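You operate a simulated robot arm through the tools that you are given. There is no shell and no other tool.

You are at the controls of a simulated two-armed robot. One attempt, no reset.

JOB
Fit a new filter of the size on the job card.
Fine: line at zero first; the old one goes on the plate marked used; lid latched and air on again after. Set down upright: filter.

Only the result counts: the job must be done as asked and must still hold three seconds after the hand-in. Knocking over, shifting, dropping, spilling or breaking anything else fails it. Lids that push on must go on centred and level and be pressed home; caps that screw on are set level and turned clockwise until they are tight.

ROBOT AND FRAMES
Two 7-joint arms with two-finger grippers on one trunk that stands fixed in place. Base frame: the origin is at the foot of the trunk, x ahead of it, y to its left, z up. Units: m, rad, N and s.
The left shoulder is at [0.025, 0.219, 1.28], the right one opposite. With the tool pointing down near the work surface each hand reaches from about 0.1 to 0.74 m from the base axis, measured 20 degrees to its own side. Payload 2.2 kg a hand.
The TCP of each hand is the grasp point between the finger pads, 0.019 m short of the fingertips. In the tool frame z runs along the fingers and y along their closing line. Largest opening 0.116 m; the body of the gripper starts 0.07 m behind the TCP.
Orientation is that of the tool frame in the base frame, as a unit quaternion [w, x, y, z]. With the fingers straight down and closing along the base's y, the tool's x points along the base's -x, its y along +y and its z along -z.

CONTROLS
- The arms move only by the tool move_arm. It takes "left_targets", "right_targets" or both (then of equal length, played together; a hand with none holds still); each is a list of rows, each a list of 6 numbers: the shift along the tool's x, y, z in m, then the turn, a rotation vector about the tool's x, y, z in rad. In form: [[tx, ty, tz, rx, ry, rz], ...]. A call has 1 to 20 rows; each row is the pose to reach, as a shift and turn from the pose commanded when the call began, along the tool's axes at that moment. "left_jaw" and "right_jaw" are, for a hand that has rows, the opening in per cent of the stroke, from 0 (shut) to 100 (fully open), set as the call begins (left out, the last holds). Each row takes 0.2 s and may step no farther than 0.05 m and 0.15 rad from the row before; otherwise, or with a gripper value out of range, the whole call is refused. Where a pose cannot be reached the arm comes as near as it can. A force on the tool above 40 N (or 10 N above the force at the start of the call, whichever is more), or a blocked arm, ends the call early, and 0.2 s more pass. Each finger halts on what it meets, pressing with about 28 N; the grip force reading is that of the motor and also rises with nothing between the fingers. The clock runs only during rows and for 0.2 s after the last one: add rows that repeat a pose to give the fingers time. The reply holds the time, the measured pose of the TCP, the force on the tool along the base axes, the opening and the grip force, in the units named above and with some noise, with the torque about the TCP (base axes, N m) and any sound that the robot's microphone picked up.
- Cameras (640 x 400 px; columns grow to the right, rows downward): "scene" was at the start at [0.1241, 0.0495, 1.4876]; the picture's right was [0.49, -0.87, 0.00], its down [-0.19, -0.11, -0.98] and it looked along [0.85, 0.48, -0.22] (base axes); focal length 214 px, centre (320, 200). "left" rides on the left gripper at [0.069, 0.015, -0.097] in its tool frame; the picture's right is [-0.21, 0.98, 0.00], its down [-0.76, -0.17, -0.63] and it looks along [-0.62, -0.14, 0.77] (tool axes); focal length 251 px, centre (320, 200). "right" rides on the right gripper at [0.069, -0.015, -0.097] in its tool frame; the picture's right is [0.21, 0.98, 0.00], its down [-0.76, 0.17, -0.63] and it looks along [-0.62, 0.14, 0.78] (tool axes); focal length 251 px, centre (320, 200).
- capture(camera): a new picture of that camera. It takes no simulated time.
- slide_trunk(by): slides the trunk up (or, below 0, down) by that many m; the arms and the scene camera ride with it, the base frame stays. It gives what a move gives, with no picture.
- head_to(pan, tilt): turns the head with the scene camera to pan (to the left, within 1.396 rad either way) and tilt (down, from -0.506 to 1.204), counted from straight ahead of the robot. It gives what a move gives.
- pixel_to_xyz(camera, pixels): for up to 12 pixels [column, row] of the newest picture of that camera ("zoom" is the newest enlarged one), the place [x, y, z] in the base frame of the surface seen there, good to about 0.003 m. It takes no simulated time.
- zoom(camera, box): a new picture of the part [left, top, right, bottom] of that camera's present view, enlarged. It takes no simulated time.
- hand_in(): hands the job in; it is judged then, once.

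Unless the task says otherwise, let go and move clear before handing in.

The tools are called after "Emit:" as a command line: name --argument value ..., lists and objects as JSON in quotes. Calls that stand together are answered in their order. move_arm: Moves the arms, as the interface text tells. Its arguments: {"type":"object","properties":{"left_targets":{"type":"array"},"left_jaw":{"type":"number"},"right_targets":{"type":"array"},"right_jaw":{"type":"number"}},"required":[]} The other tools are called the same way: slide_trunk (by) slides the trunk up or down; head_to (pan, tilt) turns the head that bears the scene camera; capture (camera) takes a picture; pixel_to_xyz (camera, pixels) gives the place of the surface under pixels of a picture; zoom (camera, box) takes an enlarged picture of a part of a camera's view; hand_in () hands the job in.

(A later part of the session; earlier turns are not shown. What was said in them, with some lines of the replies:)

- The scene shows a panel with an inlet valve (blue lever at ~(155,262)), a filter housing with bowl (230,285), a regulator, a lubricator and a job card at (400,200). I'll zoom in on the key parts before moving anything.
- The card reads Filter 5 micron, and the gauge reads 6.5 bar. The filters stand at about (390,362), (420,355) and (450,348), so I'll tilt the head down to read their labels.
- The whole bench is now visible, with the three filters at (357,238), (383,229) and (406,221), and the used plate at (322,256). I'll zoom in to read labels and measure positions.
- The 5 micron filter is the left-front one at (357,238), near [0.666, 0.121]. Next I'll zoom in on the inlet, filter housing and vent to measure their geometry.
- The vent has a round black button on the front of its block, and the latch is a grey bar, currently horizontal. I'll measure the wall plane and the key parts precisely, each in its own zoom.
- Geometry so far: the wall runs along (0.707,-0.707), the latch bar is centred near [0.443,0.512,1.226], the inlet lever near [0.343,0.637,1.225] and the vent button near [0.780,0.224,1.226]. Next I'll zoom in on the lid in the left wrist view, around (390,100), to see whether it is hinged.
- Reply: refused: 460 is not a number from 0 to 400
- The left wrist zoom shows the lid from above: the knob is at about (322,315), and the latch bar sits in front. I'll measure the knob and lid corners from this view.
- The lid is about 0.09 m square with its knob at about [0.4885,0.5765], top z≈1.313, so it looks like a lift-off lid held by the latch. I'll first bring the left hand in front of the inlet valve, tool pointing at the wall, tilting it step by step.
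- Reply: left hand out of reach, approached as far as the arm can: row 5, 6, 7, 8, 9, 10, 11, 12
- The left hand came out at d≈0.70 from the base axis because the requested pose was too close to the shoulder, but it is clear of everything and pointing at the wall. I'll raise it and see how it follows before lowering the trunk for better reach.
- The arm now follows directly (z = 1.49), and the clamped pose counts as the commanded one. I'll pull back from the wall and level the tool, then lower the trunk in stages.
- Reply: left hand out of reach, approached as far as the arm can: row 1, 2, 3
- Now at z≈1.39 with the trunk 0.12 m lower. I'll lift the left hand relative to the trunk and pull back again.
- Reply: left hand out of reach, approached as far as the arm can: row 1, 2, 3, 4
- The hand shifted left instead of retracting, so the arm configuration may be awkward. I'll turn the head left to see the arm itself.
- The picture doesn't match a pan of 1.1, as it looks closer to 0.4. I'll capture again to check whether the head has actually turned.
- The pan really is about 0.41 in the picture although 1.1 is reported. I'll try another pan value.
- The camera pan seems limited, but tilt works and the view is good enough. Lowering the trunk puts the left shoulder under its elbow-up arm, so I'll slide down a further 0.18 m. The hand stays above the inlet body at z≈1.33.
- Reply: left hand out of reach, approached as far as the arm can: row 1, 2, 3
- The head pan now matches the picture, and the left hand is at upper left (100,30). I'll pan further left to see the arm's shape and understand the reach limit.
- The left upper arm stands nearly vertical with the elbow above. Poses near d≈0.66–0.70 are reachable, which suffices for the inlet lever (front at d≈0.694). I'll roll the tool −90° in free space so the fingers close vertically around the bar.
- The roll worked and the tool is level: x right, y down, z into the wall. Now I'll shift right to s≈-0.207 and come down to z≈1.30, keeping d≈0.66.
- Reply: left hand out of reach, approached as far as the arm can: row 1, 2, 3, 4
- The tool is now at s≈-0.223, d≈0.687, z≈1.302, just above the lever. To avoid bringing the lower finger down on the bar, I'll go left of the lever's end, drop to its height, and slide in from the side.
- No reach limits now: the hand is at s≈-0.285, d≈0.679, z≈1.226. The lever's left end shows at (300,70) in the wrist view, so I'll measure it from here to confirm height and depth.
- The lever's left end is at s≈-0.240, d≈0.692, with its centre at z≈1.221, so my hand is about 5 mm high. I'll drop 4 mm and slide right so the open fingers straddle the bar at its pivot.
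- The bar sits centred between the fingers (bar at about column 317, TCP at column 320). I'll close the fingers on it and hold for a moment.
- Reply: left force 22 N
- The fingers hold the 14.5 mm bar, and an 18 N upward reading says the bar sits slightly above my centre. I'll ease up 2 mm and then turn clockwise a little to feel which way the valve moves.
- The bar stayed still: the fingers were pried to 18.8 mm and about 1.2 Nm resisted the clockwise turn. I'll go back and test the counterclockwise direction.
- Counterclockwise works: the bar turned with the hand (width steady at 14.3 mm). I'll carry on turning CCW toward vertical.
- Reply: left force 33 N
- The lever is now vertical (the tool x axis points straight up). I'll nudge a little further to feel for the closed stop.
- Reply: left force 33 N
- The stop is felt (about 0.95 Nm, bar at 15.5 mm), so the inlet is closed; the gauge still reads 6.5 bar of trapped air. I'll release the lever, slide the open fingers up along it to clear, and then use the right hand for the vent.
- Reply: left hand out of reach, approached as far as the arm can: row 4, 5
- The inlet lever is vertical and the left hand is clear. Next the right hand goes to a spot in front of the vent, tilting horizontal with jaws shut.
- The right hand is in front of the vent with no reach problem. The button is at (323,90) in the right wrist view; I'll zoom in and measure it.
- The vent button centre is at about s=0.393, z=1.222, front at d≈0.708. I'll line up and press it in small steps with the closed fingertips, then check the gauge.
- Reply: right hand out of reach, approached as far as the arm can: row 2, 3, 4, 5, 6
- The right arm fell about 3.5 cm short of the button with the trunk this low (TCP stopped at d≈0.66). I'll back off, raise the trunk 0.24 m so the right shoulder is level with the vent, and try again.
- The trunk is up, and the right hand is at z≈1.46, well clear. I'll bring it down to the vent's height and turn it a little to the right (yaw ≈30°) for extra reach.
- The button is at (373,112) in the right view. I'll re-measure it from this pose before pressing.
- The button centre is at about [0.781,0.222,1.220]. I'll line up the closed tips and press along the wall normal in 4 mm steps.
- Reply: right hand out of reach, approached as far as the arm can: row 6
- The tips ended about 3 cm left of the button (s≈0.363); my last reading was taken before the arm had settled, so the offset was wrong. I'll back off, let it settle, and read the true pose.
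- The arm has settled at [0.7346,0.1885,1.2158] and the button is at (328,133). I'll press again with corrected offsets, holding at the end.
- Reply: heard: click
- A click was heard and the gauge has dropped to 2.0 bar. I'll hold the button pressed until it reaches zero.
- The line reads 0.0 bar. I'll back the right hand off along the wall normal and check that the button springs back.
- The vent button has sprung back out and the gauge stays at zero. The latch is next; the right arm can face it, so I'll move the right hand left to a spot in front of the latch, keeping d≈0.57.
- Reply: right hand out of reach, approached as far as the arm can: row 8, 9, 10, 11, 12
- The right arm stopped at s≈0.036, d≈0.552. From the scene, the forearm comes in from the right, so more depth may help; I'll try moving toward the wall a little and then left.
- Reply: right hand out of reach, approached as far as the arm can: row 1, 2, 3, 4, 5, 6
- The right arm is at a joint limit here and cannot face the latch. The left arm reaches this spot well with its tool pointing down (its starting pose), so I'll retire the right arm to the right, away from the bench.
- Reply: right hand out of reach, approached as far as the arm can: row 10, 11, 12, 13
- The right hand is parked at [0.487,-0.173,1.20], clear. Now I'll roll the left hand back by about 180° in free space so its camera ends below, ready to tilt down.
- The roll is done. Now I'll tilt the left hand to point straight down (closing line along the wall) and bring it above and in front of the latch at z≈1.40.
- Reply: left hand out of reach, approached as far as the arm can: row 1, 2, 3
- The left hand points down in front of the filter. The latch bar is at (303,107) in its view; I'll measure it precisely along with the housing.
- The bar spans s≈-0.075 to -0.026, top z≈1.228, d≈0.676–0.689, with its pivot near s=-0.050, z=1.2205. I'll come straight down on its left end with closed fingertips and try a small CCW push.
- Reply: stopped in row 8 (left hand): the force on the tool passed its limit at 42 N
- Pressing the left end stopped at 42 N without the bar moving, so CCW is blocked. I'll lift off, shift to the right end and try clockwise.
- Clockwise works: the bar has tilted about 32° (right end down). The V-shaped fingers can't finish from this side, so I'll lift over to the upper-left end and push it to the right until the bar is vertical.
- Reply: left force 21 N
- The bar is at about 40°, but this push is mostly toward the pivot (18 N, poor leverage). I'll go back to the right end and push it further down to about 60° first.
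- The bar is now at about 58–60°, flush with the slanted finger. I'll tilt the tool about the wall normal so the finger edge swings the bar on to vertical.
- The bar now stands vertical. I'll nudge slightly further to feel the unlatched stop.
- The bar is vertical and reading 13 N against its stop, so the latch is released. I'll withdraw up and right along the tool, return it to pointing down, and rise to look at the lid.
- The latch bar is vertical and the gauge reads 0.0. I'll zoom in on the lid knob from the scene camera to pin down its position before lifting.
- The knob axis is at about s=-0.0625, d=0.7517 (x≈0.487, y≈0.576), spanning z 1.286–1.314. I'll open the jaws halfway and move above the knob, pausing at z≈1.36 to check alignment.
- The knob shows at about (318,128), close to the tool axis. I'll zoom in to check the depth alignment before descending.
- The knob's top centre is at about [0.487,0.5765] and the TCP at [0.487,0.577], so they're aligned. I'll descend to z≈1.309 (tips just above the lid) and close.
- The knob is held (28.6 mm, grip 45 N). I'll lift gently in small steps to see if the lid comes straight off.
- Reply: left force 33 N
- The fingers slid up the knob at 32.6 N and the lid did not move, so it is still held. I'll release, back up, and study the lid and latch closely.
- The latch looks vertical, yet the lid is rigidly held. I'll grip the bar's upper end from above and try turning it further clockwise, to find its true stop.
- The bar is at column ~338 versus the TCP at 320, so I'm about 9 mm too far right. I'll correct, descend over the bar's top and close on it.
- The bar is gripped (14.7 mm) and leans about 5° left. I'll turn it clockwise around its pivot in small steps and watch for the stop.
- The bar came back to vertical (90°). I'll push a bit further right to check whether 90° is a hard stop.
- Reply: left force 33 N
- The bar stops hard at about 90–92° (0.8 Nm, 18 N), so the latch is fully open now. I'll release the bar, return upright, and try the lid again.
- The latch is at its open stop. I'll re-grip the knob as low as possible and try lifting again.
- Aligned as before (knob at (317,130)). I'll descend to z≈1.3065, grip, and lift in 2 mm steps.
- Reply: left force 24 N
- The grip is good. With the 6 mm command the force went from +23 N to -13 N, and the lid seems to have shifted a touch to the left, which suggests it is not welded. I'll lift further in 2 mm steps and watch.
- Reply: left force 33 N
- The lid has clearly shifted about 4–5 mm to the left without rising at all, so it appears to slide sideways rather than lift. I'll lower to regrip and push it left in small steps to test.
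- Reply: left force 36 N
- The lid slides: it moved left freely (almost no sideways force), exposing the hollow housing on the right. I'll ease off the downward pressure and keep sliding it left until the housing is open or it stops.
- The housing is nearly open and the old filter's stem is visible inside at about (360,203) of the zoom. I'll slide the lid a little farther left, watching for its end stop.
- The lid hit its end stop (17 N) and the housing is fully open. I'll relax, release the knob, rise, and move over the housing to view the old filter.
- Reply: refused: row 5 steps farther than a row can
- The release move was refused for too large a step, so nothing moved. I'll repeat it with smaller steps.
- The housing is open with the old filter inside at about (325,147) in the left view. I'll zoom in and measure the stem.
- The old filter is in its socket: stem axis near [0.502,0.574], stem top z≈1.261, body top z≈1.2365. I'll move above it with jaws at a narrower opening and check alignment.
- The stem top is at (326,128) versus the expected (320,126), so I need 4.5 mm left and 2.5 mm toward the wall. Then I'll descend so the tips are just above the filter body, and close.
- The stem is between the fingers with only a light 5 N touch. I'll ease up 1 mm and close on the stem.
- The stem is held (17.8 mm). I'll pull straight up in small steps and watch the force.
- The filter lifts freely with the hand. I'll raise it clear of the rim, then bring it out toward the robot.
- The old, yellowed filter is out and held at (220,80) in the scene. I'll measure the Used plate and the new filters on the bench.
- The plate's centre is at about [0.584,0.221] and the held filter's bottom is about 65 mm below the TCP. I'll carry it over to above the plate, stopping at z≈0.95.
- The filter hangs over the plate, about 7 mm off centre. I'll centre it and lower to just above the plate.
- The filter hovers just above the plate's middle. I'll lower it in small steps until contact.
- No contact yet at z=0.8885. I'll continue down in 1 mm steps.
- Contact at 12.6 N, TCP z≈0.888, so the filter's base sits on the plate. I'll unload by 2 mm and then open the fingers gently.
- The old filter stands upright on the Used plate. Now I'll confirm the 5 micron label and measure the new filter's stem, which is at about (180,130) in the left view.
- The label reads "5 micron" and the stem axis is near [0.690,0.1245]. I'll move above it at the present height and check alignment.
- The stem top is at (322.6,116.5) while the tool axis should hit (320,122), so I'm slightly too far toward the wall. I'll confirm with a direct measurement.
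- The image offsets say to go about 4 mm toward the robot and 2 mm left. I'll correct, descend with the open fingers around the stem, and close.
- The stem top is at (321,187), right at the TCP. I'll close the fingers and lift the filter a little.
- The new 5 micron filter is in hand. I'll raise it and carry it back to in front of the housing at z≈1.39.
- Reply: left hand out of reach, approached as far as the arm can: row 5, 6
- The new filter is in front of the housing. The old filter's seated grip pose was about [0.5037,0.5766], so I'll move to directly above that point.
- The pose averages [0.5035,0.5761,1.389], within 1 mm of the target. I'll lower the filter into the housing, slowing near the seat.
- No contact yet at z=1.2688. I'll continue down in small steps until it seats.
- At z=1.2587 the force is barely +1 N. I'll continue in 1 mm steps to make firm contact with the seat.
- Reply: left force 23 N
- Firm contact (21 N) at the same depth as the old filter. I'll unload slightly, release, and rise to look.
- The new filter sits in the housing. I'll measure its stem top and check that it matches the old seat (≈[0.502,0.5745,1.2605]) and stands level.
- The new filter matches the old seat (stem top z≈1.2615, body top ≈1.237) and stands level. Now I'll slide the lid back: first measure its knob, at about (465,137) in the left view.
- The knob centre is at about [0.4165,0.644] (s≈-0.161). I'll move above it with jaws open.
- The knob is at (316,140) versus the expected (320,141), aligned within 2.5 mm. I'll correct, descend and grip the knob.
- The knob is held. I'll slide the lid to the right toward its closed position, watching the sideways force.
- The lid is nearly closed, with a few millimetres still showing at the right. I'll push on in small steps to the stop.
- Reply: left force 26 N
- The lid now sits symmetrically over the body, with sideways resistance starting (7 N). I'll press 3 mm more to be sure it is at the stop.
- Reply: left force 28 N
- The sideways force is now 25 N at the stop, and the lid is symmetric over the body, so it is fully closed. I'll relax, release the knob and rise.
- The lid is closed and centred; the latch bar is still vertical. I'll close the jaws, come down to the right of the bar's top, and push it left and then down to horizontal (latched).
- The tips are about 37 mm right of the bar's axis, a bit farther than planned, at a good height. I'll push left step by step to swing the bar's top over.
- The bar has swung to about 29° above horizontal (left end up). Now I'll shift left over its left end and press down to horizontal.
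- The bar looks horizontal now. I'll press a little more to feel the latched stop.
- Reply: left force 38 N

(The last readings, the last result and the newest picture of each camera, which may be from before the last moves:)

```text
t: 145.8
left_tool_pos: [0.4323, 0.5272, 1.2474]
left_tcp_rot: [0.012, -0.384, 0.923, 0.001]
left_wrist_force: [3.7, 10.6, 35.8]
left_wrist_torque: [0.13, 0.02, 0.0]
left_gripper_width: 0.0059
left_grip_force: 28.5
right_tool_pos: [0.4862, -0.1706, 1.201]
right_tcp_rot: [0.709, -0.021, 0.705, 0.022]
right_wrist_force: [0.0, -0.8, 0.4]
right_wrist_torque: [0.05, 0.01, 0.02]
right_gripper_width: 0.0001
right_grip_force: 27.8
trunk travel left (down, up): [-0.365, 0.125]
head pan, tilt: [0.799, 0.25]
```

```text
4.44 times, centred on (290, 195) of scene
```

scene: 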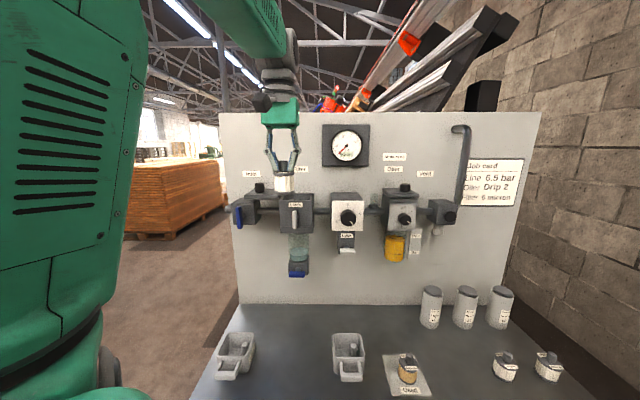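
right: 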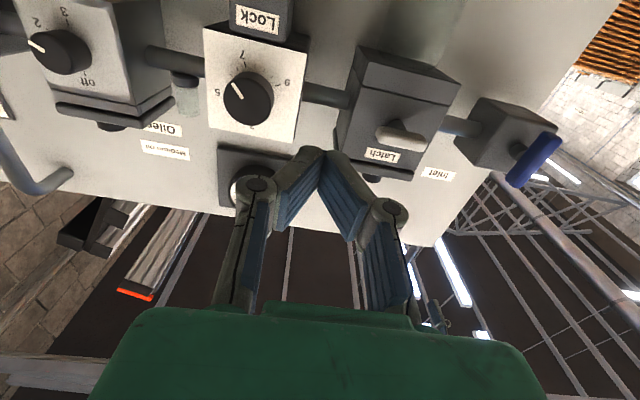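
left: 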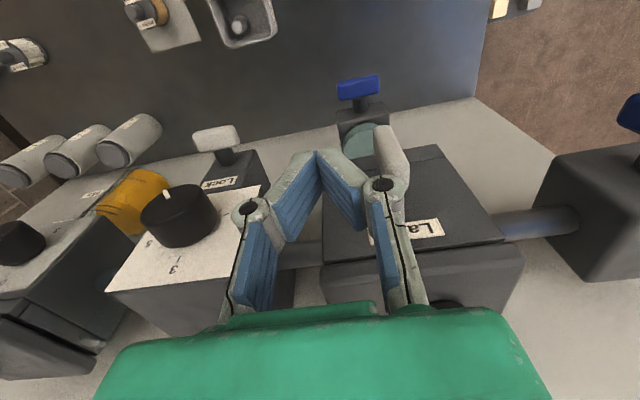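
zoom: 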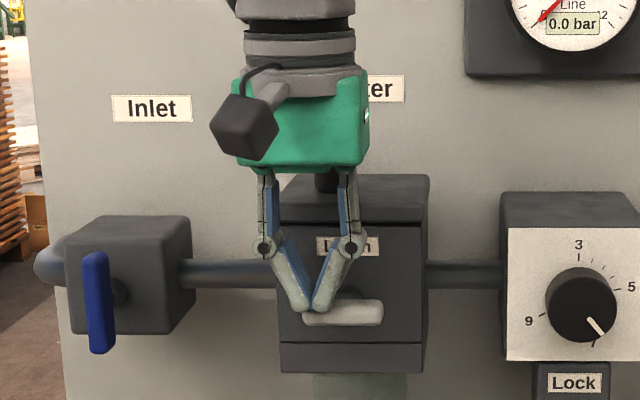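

There is a firm 36 N stop, so the latch is home. I'll lift off and take a clear look at the latch.

Emit:
move_arm --left_targets '[[0, 0, -0.02, 0, 0, 0], [0, 0, -0.05, 0, 0, 0], [0.02, 0, -0.09, 0, 0, 0], [0.03, 0, -0.13, 0, 0, 0], [0.03, 0, -0.13, 0, 0, 0], [0.03, 0, -0.13, 0, 0, 0]]'

Emit:
zoom --camera "scene" --box '[240, 150, 340, 240]'

Emit:
capture --camera "left"

```text
t: 147.2
left_tool_pos: [0.4077, 0.5073, 1.3732]
left_tcp_rot: [0.007, -0.384, 0.923, -0.001]
left_wrist_force: [-0.1, 0.1, -0.1]
left_wrist_torque: [0.02, 0.04, -0.03]
left_gripper_width: 0.0001
left_grip_force: 28.6
right_tool_pos: [0.4861, -0.1691, 1.2002]
right_tcp_rot: [0.708, -0.022, 0.706, 0.022]
right_wrist_force: [0.7, -0.9, -0.1]
right_wrist_torque: [0.01, 0.0, -0.02]
right_gripper_width: 0.0001
right_grip_force: 28.2
trunk travel left (down, up): [-0.365, 0.125]
head pan, tilt: [0.799, 0.25]
```

```text
4.44 times, centred on (290, 195) of scene
```

zoom: 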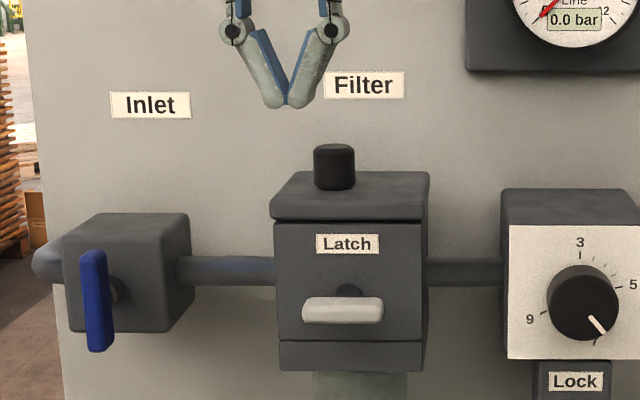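

```text
taken
```

left: 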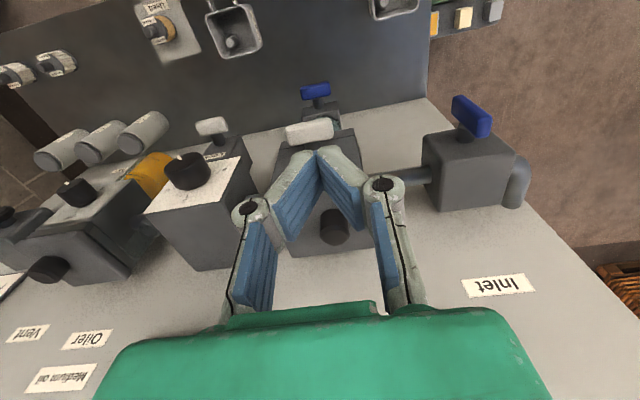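

The latch bar is horizontal and the lid is closed and centred. Last step is opening the inlet: I'll move the closed fingers to the left of the vertical blue lever's top, pausing above to check position.

Emit:
move_arm --left_targets '[[-0.005, 0.044, 0.0, 0, 0, 0], [-0.01, 0.088, 0.0, 0, 0, 0], [-0.02, 0.132, 0.0, 0, 0, 0], [-0.035, 0.165, 0.02, 0, 0, 0], [-0.046, 0.1746, 0.05, 0, 0, 0], [-0.046, 0.1746, 0.07, 0, 0, 0], [-0.046, 0.1746, 0.07, 0, 0, 0], [-0.046, 0.1746, 0.07, 0, 0, 0]]'

Emit:
capture --camera "left"

Emit:
zoom --camera "scene" --box '[210, 150, 310, 240]'

```text
t: 149.1
left_tool_pos: [0.3184, 0.6606, 1.3027]
left_tcp_rot: [0.007, -0.384, 0.923, -0.001]
left_wrist_force: [-0.8, 0.3, -0.3]
left_wrist_torque: [0.01, 0.04, 0.01]
left_gripper_width: 0.0
left_grip_force: 28.4
right_tool_pos: [0.4854, -0.1698, 1.2]
right_tcp_rot: [0.708, -0.021, 0.706, 0.022]
right_wrist_force: [0.3, 0.5, -0.3]
right_wrist_torque: [0.0, -0.01, -0.02]
right_gripper_width: 0.0
right_grip_force: 27.6
trunk travel left (down, up): [-0.365, 0.125]
head pan, tilt: [0.799, 0.25]
```

```text
taken
```

left: 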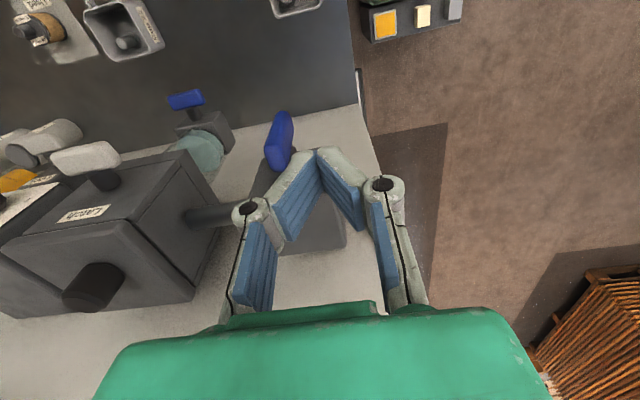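

```text
4.44 times, centred on (260, 195) of scene
```

zoom: 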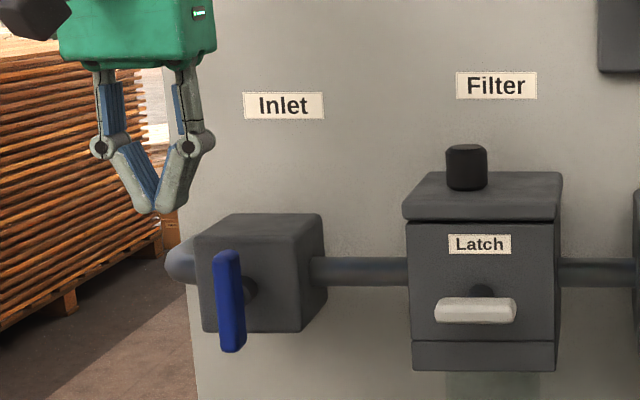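

The hand is left of the lever and above it. I'll measure the lever and my fingertips in both views to settle the exact offsets.

Emit:
pixel_to_xyz --camera "left" --pixels '[[278, 160], [280, 140], [285, 120], [272, 160], [288, 150], [300, 215]]'

Emit:
pixel_to_xyz --camera "zoom" --pixels '[[228, 260], [230, 300], [232, 340], [143, 205], [168, 205], [120, 160], [200, 140]]'

Emit:
zoom --camera "left" --box '[230, 80, 350, 180]'

```text
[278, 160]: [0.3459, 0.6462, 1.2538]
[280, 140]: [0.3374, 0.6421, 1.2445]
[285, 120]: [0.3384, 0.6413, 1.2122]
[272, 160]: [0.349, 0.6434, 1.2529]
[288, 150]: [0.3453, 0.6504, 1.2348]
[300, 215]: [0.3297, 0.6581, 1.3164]
```

```text
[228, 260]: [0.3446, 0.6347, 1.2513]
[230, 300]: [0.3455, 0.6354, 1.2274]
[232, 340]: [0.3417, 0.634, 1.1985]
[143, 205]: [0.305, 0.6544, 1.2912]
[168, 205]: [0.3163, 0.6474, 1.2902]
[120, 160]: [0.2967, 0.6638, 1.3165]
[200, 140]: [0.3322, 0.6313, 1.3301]
```

```text
4.00 times, centred on (290, 130) of left
```

zoom: 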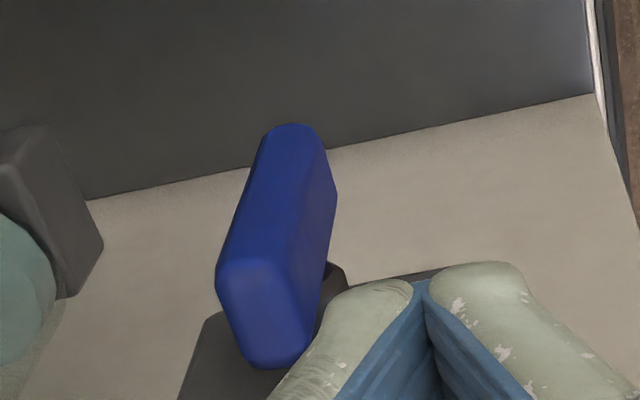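

The lever axis is at s≈-0.2065 and my tips at s≈-0.241, as planned. I'll descend to just above its pivot height and push the lever's top to the right.

Emit:
move_arm --left_targets '[[0, 0, 0.02, 0, 0, 0], [0, 0, 0.041, 0, 0, 0], [0, 0, 0.041, 0, 0, 0], [0, -0.01, 0.041, 0, 0, 0], [0, -0.018, 0.041, 0, 0, 0], [0, -0.025, 0.041, 0, 0, 0], [0, -0.032, 0.041, 0, 0, 0], [0, -0.039, 0.041, 0, 0, 0], [0, -0.0455, 0.041, 0, 0, 0], [0, -0.0455, 0.041, 0, 0, 0]]'

Emit:
zoom --camera "scene" --box '[210, 150, 310, 240]'

Emit:
capture --camera "left"

```text
t: 151.2
left_tool_pos: [0.3513, 0.6286, 1.2617]
left_tcp_rot: [0.008, -0.384, 0.923, -0.002]
left_wrist_force: [-0.9, 0.0, -0.1]
left_wrist_torque: [-0.01, -0.02, -0.01]
left_gripper_width: 0.0
left_grip_force: 28.7
right_tool_pos: [0.4856, -0.1699, 1.2013]
right_tcp_rot: [0.707, -0.021, 0.706, 0.022]
right_wrist_force: [0.1, -0.9, 0.3]
right_wrist_torque: [0.03, 0.01, 0.01]
right_gripper_width: 0.0
right_grip_force: 28.2
trunk travel left (down, up): [-0.365, 0.125]
head pan, tilt: [0.799, 0.25]
```

```text
4.44 times, centred on (260, 195) of scene
```

zoom: 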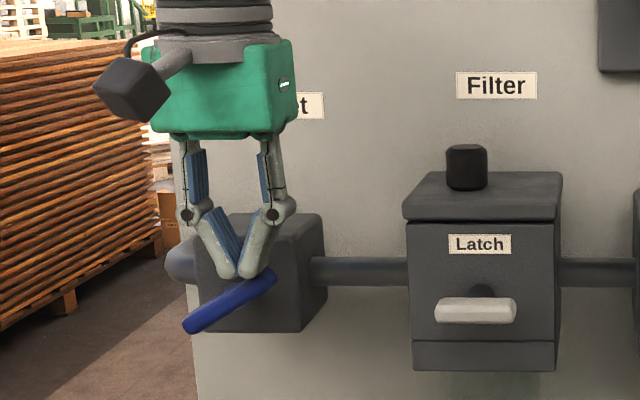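

```text
taken
```

left: 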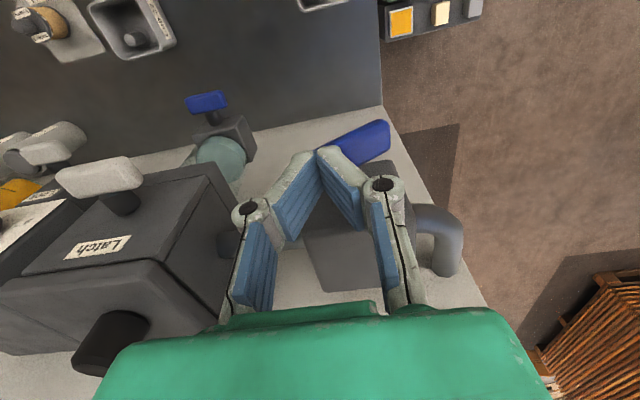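

The lever has swung to about 29° from horizontal. I'll shift slightly right and press its right end down to the open stop.

Emit:
move_arm --left_targets '[[0, -0.005, -0.001, 0, 0, 0], [0, -0.008, 0.002, 0, 0, 0], [0, -0.009, 0.006, 0, 0, 0], [0, -0.009, 0.009, 0, 0, 0], [0, -0.009, 0.012, 0, 0, 0], [0, -0.009, 0.0145, 0, 0, 0], [0, -0.009, 0.0145, 0, 0, 0]]'

Emit:
zoom --camera "scene" --box '[210, 150, 310, 240]'

Emit:
zoom --camera "scene" --box '[310, 110, 400, 175]'

```text
t: 152.8
left_tool_pos: [0.3592, 0.623, 1.2473]
left_tcp_rot: [0.008, -0.385, 0.923, -0.001]
left_wrist_force: [0.0, 0.0, 1.6]
left_wrist_torque: [-0.01, 0.0, 0.03]
left_gripper_width: 0.0
left_grip_force: 28.6
right_tool_pos: [0.4867, -0.1705, 1.201]
right_tcp_rot: [0.708, -0.021, 0.706, 0.021]
right_wrist_force: [-0.2, 0.2, 0.5]
right_wrist_torque: [0.02, -0.02, -0.01]
right_gripper_width: 0.0
right_grip_force: 27.8
trunk travel left (down, up): [-0.365, 0.125]
head pan, tilt: [0.799, 0.25]
```

```text
4.44 times, centred on (260, 195) of scene
```

zoom: 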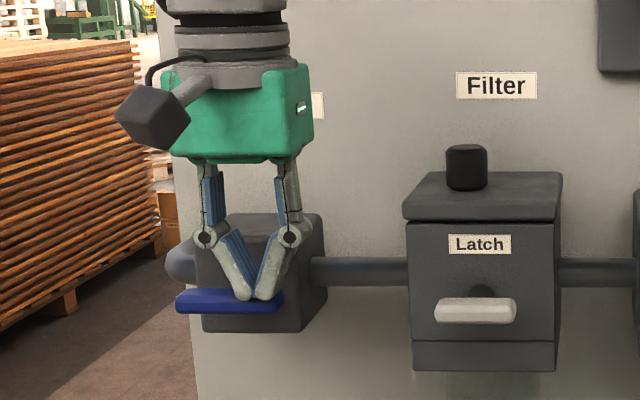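

```text
6.15 times, centred on (355, 142) of scene
```

zoom: 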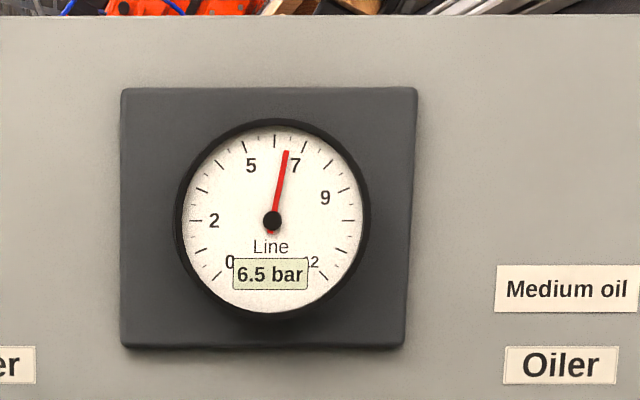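

The lever is level and the gauge is back at 6.5 bar. I'll press a touch more to seat the lever on its open stop, then withdraw.

Emit:
move_arm --left_targets '[[0, 0, 0.0015, 0, 0, 0], [0, 0, 0.003, 0, 0, 0], [0, 0, 0.004, 0, 0, 0], [0, 0, 0.004, 0, 0, 0]]'

Emit:
move_arm --left_targets '[[0, 0, -0.02, 0, 0, 0], [0, 0, -0.06, 0, 0, 0], [0.02, 0, -0.1, 0, 0, 0], [0.05, 0, -0.13, 0, 0, 0], [0.09, 0, -0.15, 0, 0, 0], [0.09, 0, -0.15, 0, 0, 0]]'

Emit:
capture --camera "scene"

Emit:
zoom --camera "scene" --box '[210, 110, 410, 260]'

```text
t: 153.8
left_tool_pos: [0.3578, 0.6226, 1.2472]
left_tcp_rot: [0.012, -0.384, 0.923, 0.001]
left_wrist_force: [4.4, 9.7, 37.0]
left_wrist_torque: [0.19, 0.06, -0.03]
left_gripper_width: 0.0062
left_grip_force: 29.1
right_tool_pos: [0.4856, -0.1722, 1.2014]
right_tcp_rot: [0.709, -0.021, 0.705, 0.022]
right_wrist_force: [-0.1, 0.7, -0.9]
right_wrist_torque: [-0.01, -0.01, 0.01]
right_gripper_width: 0.0
right_grip_force: 27.9
trunk travel left (down, up): [-0.365, 0.125]
head pan, tilt: [0.799, 0.25]
```

```text
t: 155.2
left_tool_pos: [0.2924, 0.5564, 1.3926]
left_tcp_rot: [0.007, -0.383, 0.924, -0.001]
left_wrist_force: [-0.5, 0.4, 0.1]
left_wrist_torque: [-0.01, 0.02, -0.01]
left_gripper_width: 0.0
left_grip_force: 28.2
right_tool_pos: [0.487, -0.1704, 1.1996]
right_tcp_rot: [0.708, -0.021, 0.705, 0.022]
right_wrist_force: [0.1, -0.3, 0.1]
right_wrist_torque: [-0.05, 0.03, 0.02]
right_gripper_width: 0.0002
right_grip_force: 27.6
trunk travel left (down, up): [-0.365, 0.125]
head pan, tilt: [0.799, 0.25]
```

```text
taken
```

scene: 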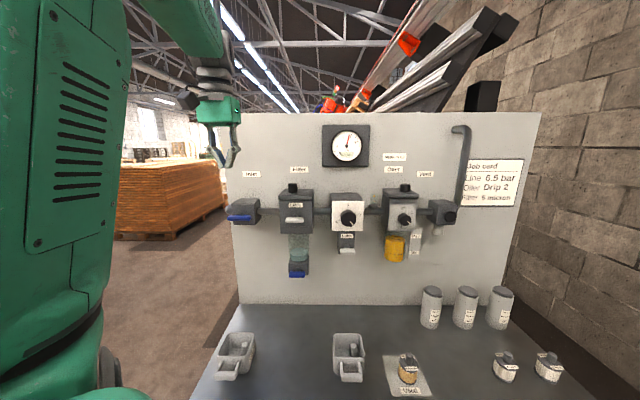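

```text
2.67 times, centred on (310, 185) of scene
```

zoom: 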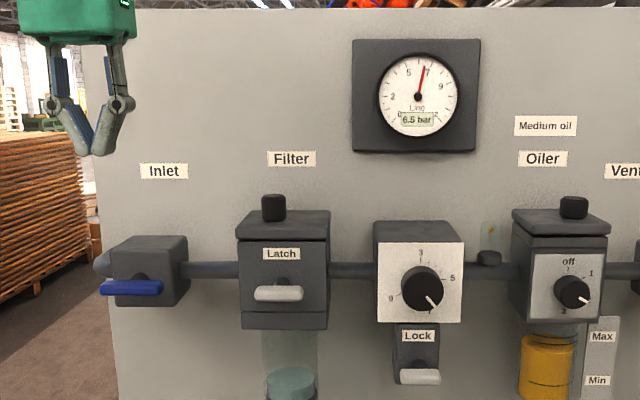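

Inlet is open, the latch is home, and the line is at 6.5 bar. I'll take a final close look at the bench and the gauge before handing in.

Emit:
zoom --camera "scene" --box '[200, 270, 600, 400]'

Emit:
zoom --camera "scene" --box '[220, 170, 340, 250]'

Emit:
zoom --camera "scene" --box '[310, 110, 390, 175]'

```text
1.60 times, centred on (400, 335) of scene
```

zoom: 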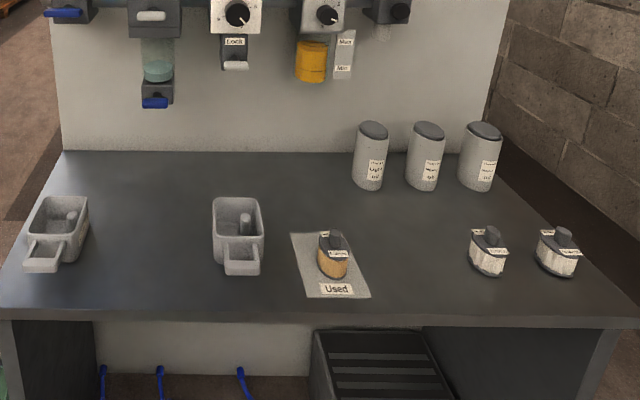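

```text
5.00 times, centred on (280, 210) of scene
```

zoom: 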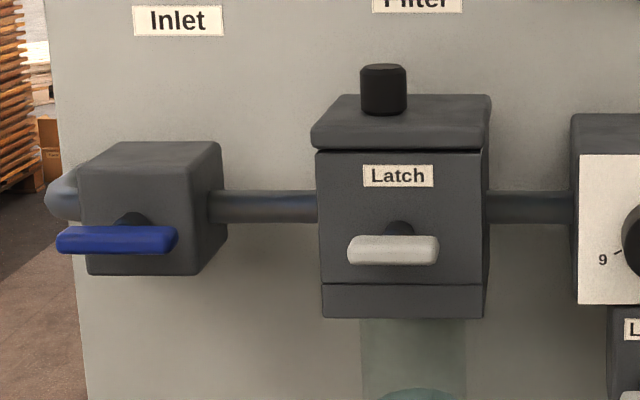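

```text
6.15 times, centred on (350, 142) of scene
```

zoom: 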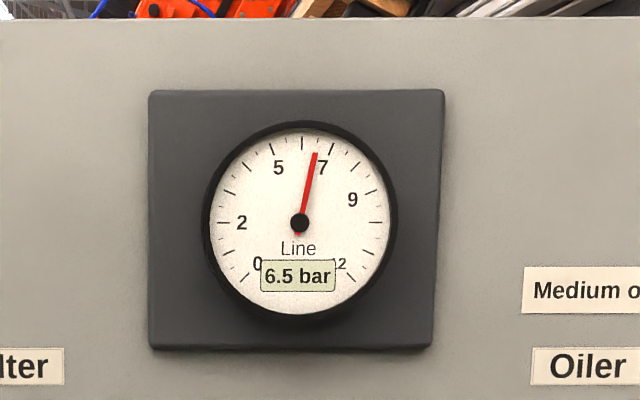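

The final pictures show the old filter upright on the Used plate, the lid closed and latched, the inlet lever horizontal, and the line at 6.5 bar. Nothing else has moved and both hands are clear, so I'm handing in.

Emit:
hand_in

```text
The job is handed in.
```

The new 5 micron filter is in the housing, the lid is closed and latched, and the air is back on at 6.5 bar. I've handed the job in, but no verdict came back with it.

- **Pressure first:** I closed the inlet and held the vent button until the gauge read 0.0 bar before touching the latch.
- **Old filter:** It is standing upright on the plate marked Used.
- **New filter:** It sits upright at the same depth as the old one. The measured centre is within about 3 mm of the old position, which is about the measuring error.
- **Lid and latch:** The lid slides rather than lifts. My first two pulls on its knob only made the fingers slip. It is now back at its stop and centred, with the latch bar pressed home.
- **Inlet:** The lever is on its open stop.

The final pictures show nothing else on the bench moved or knocked over, and both hands are clear.
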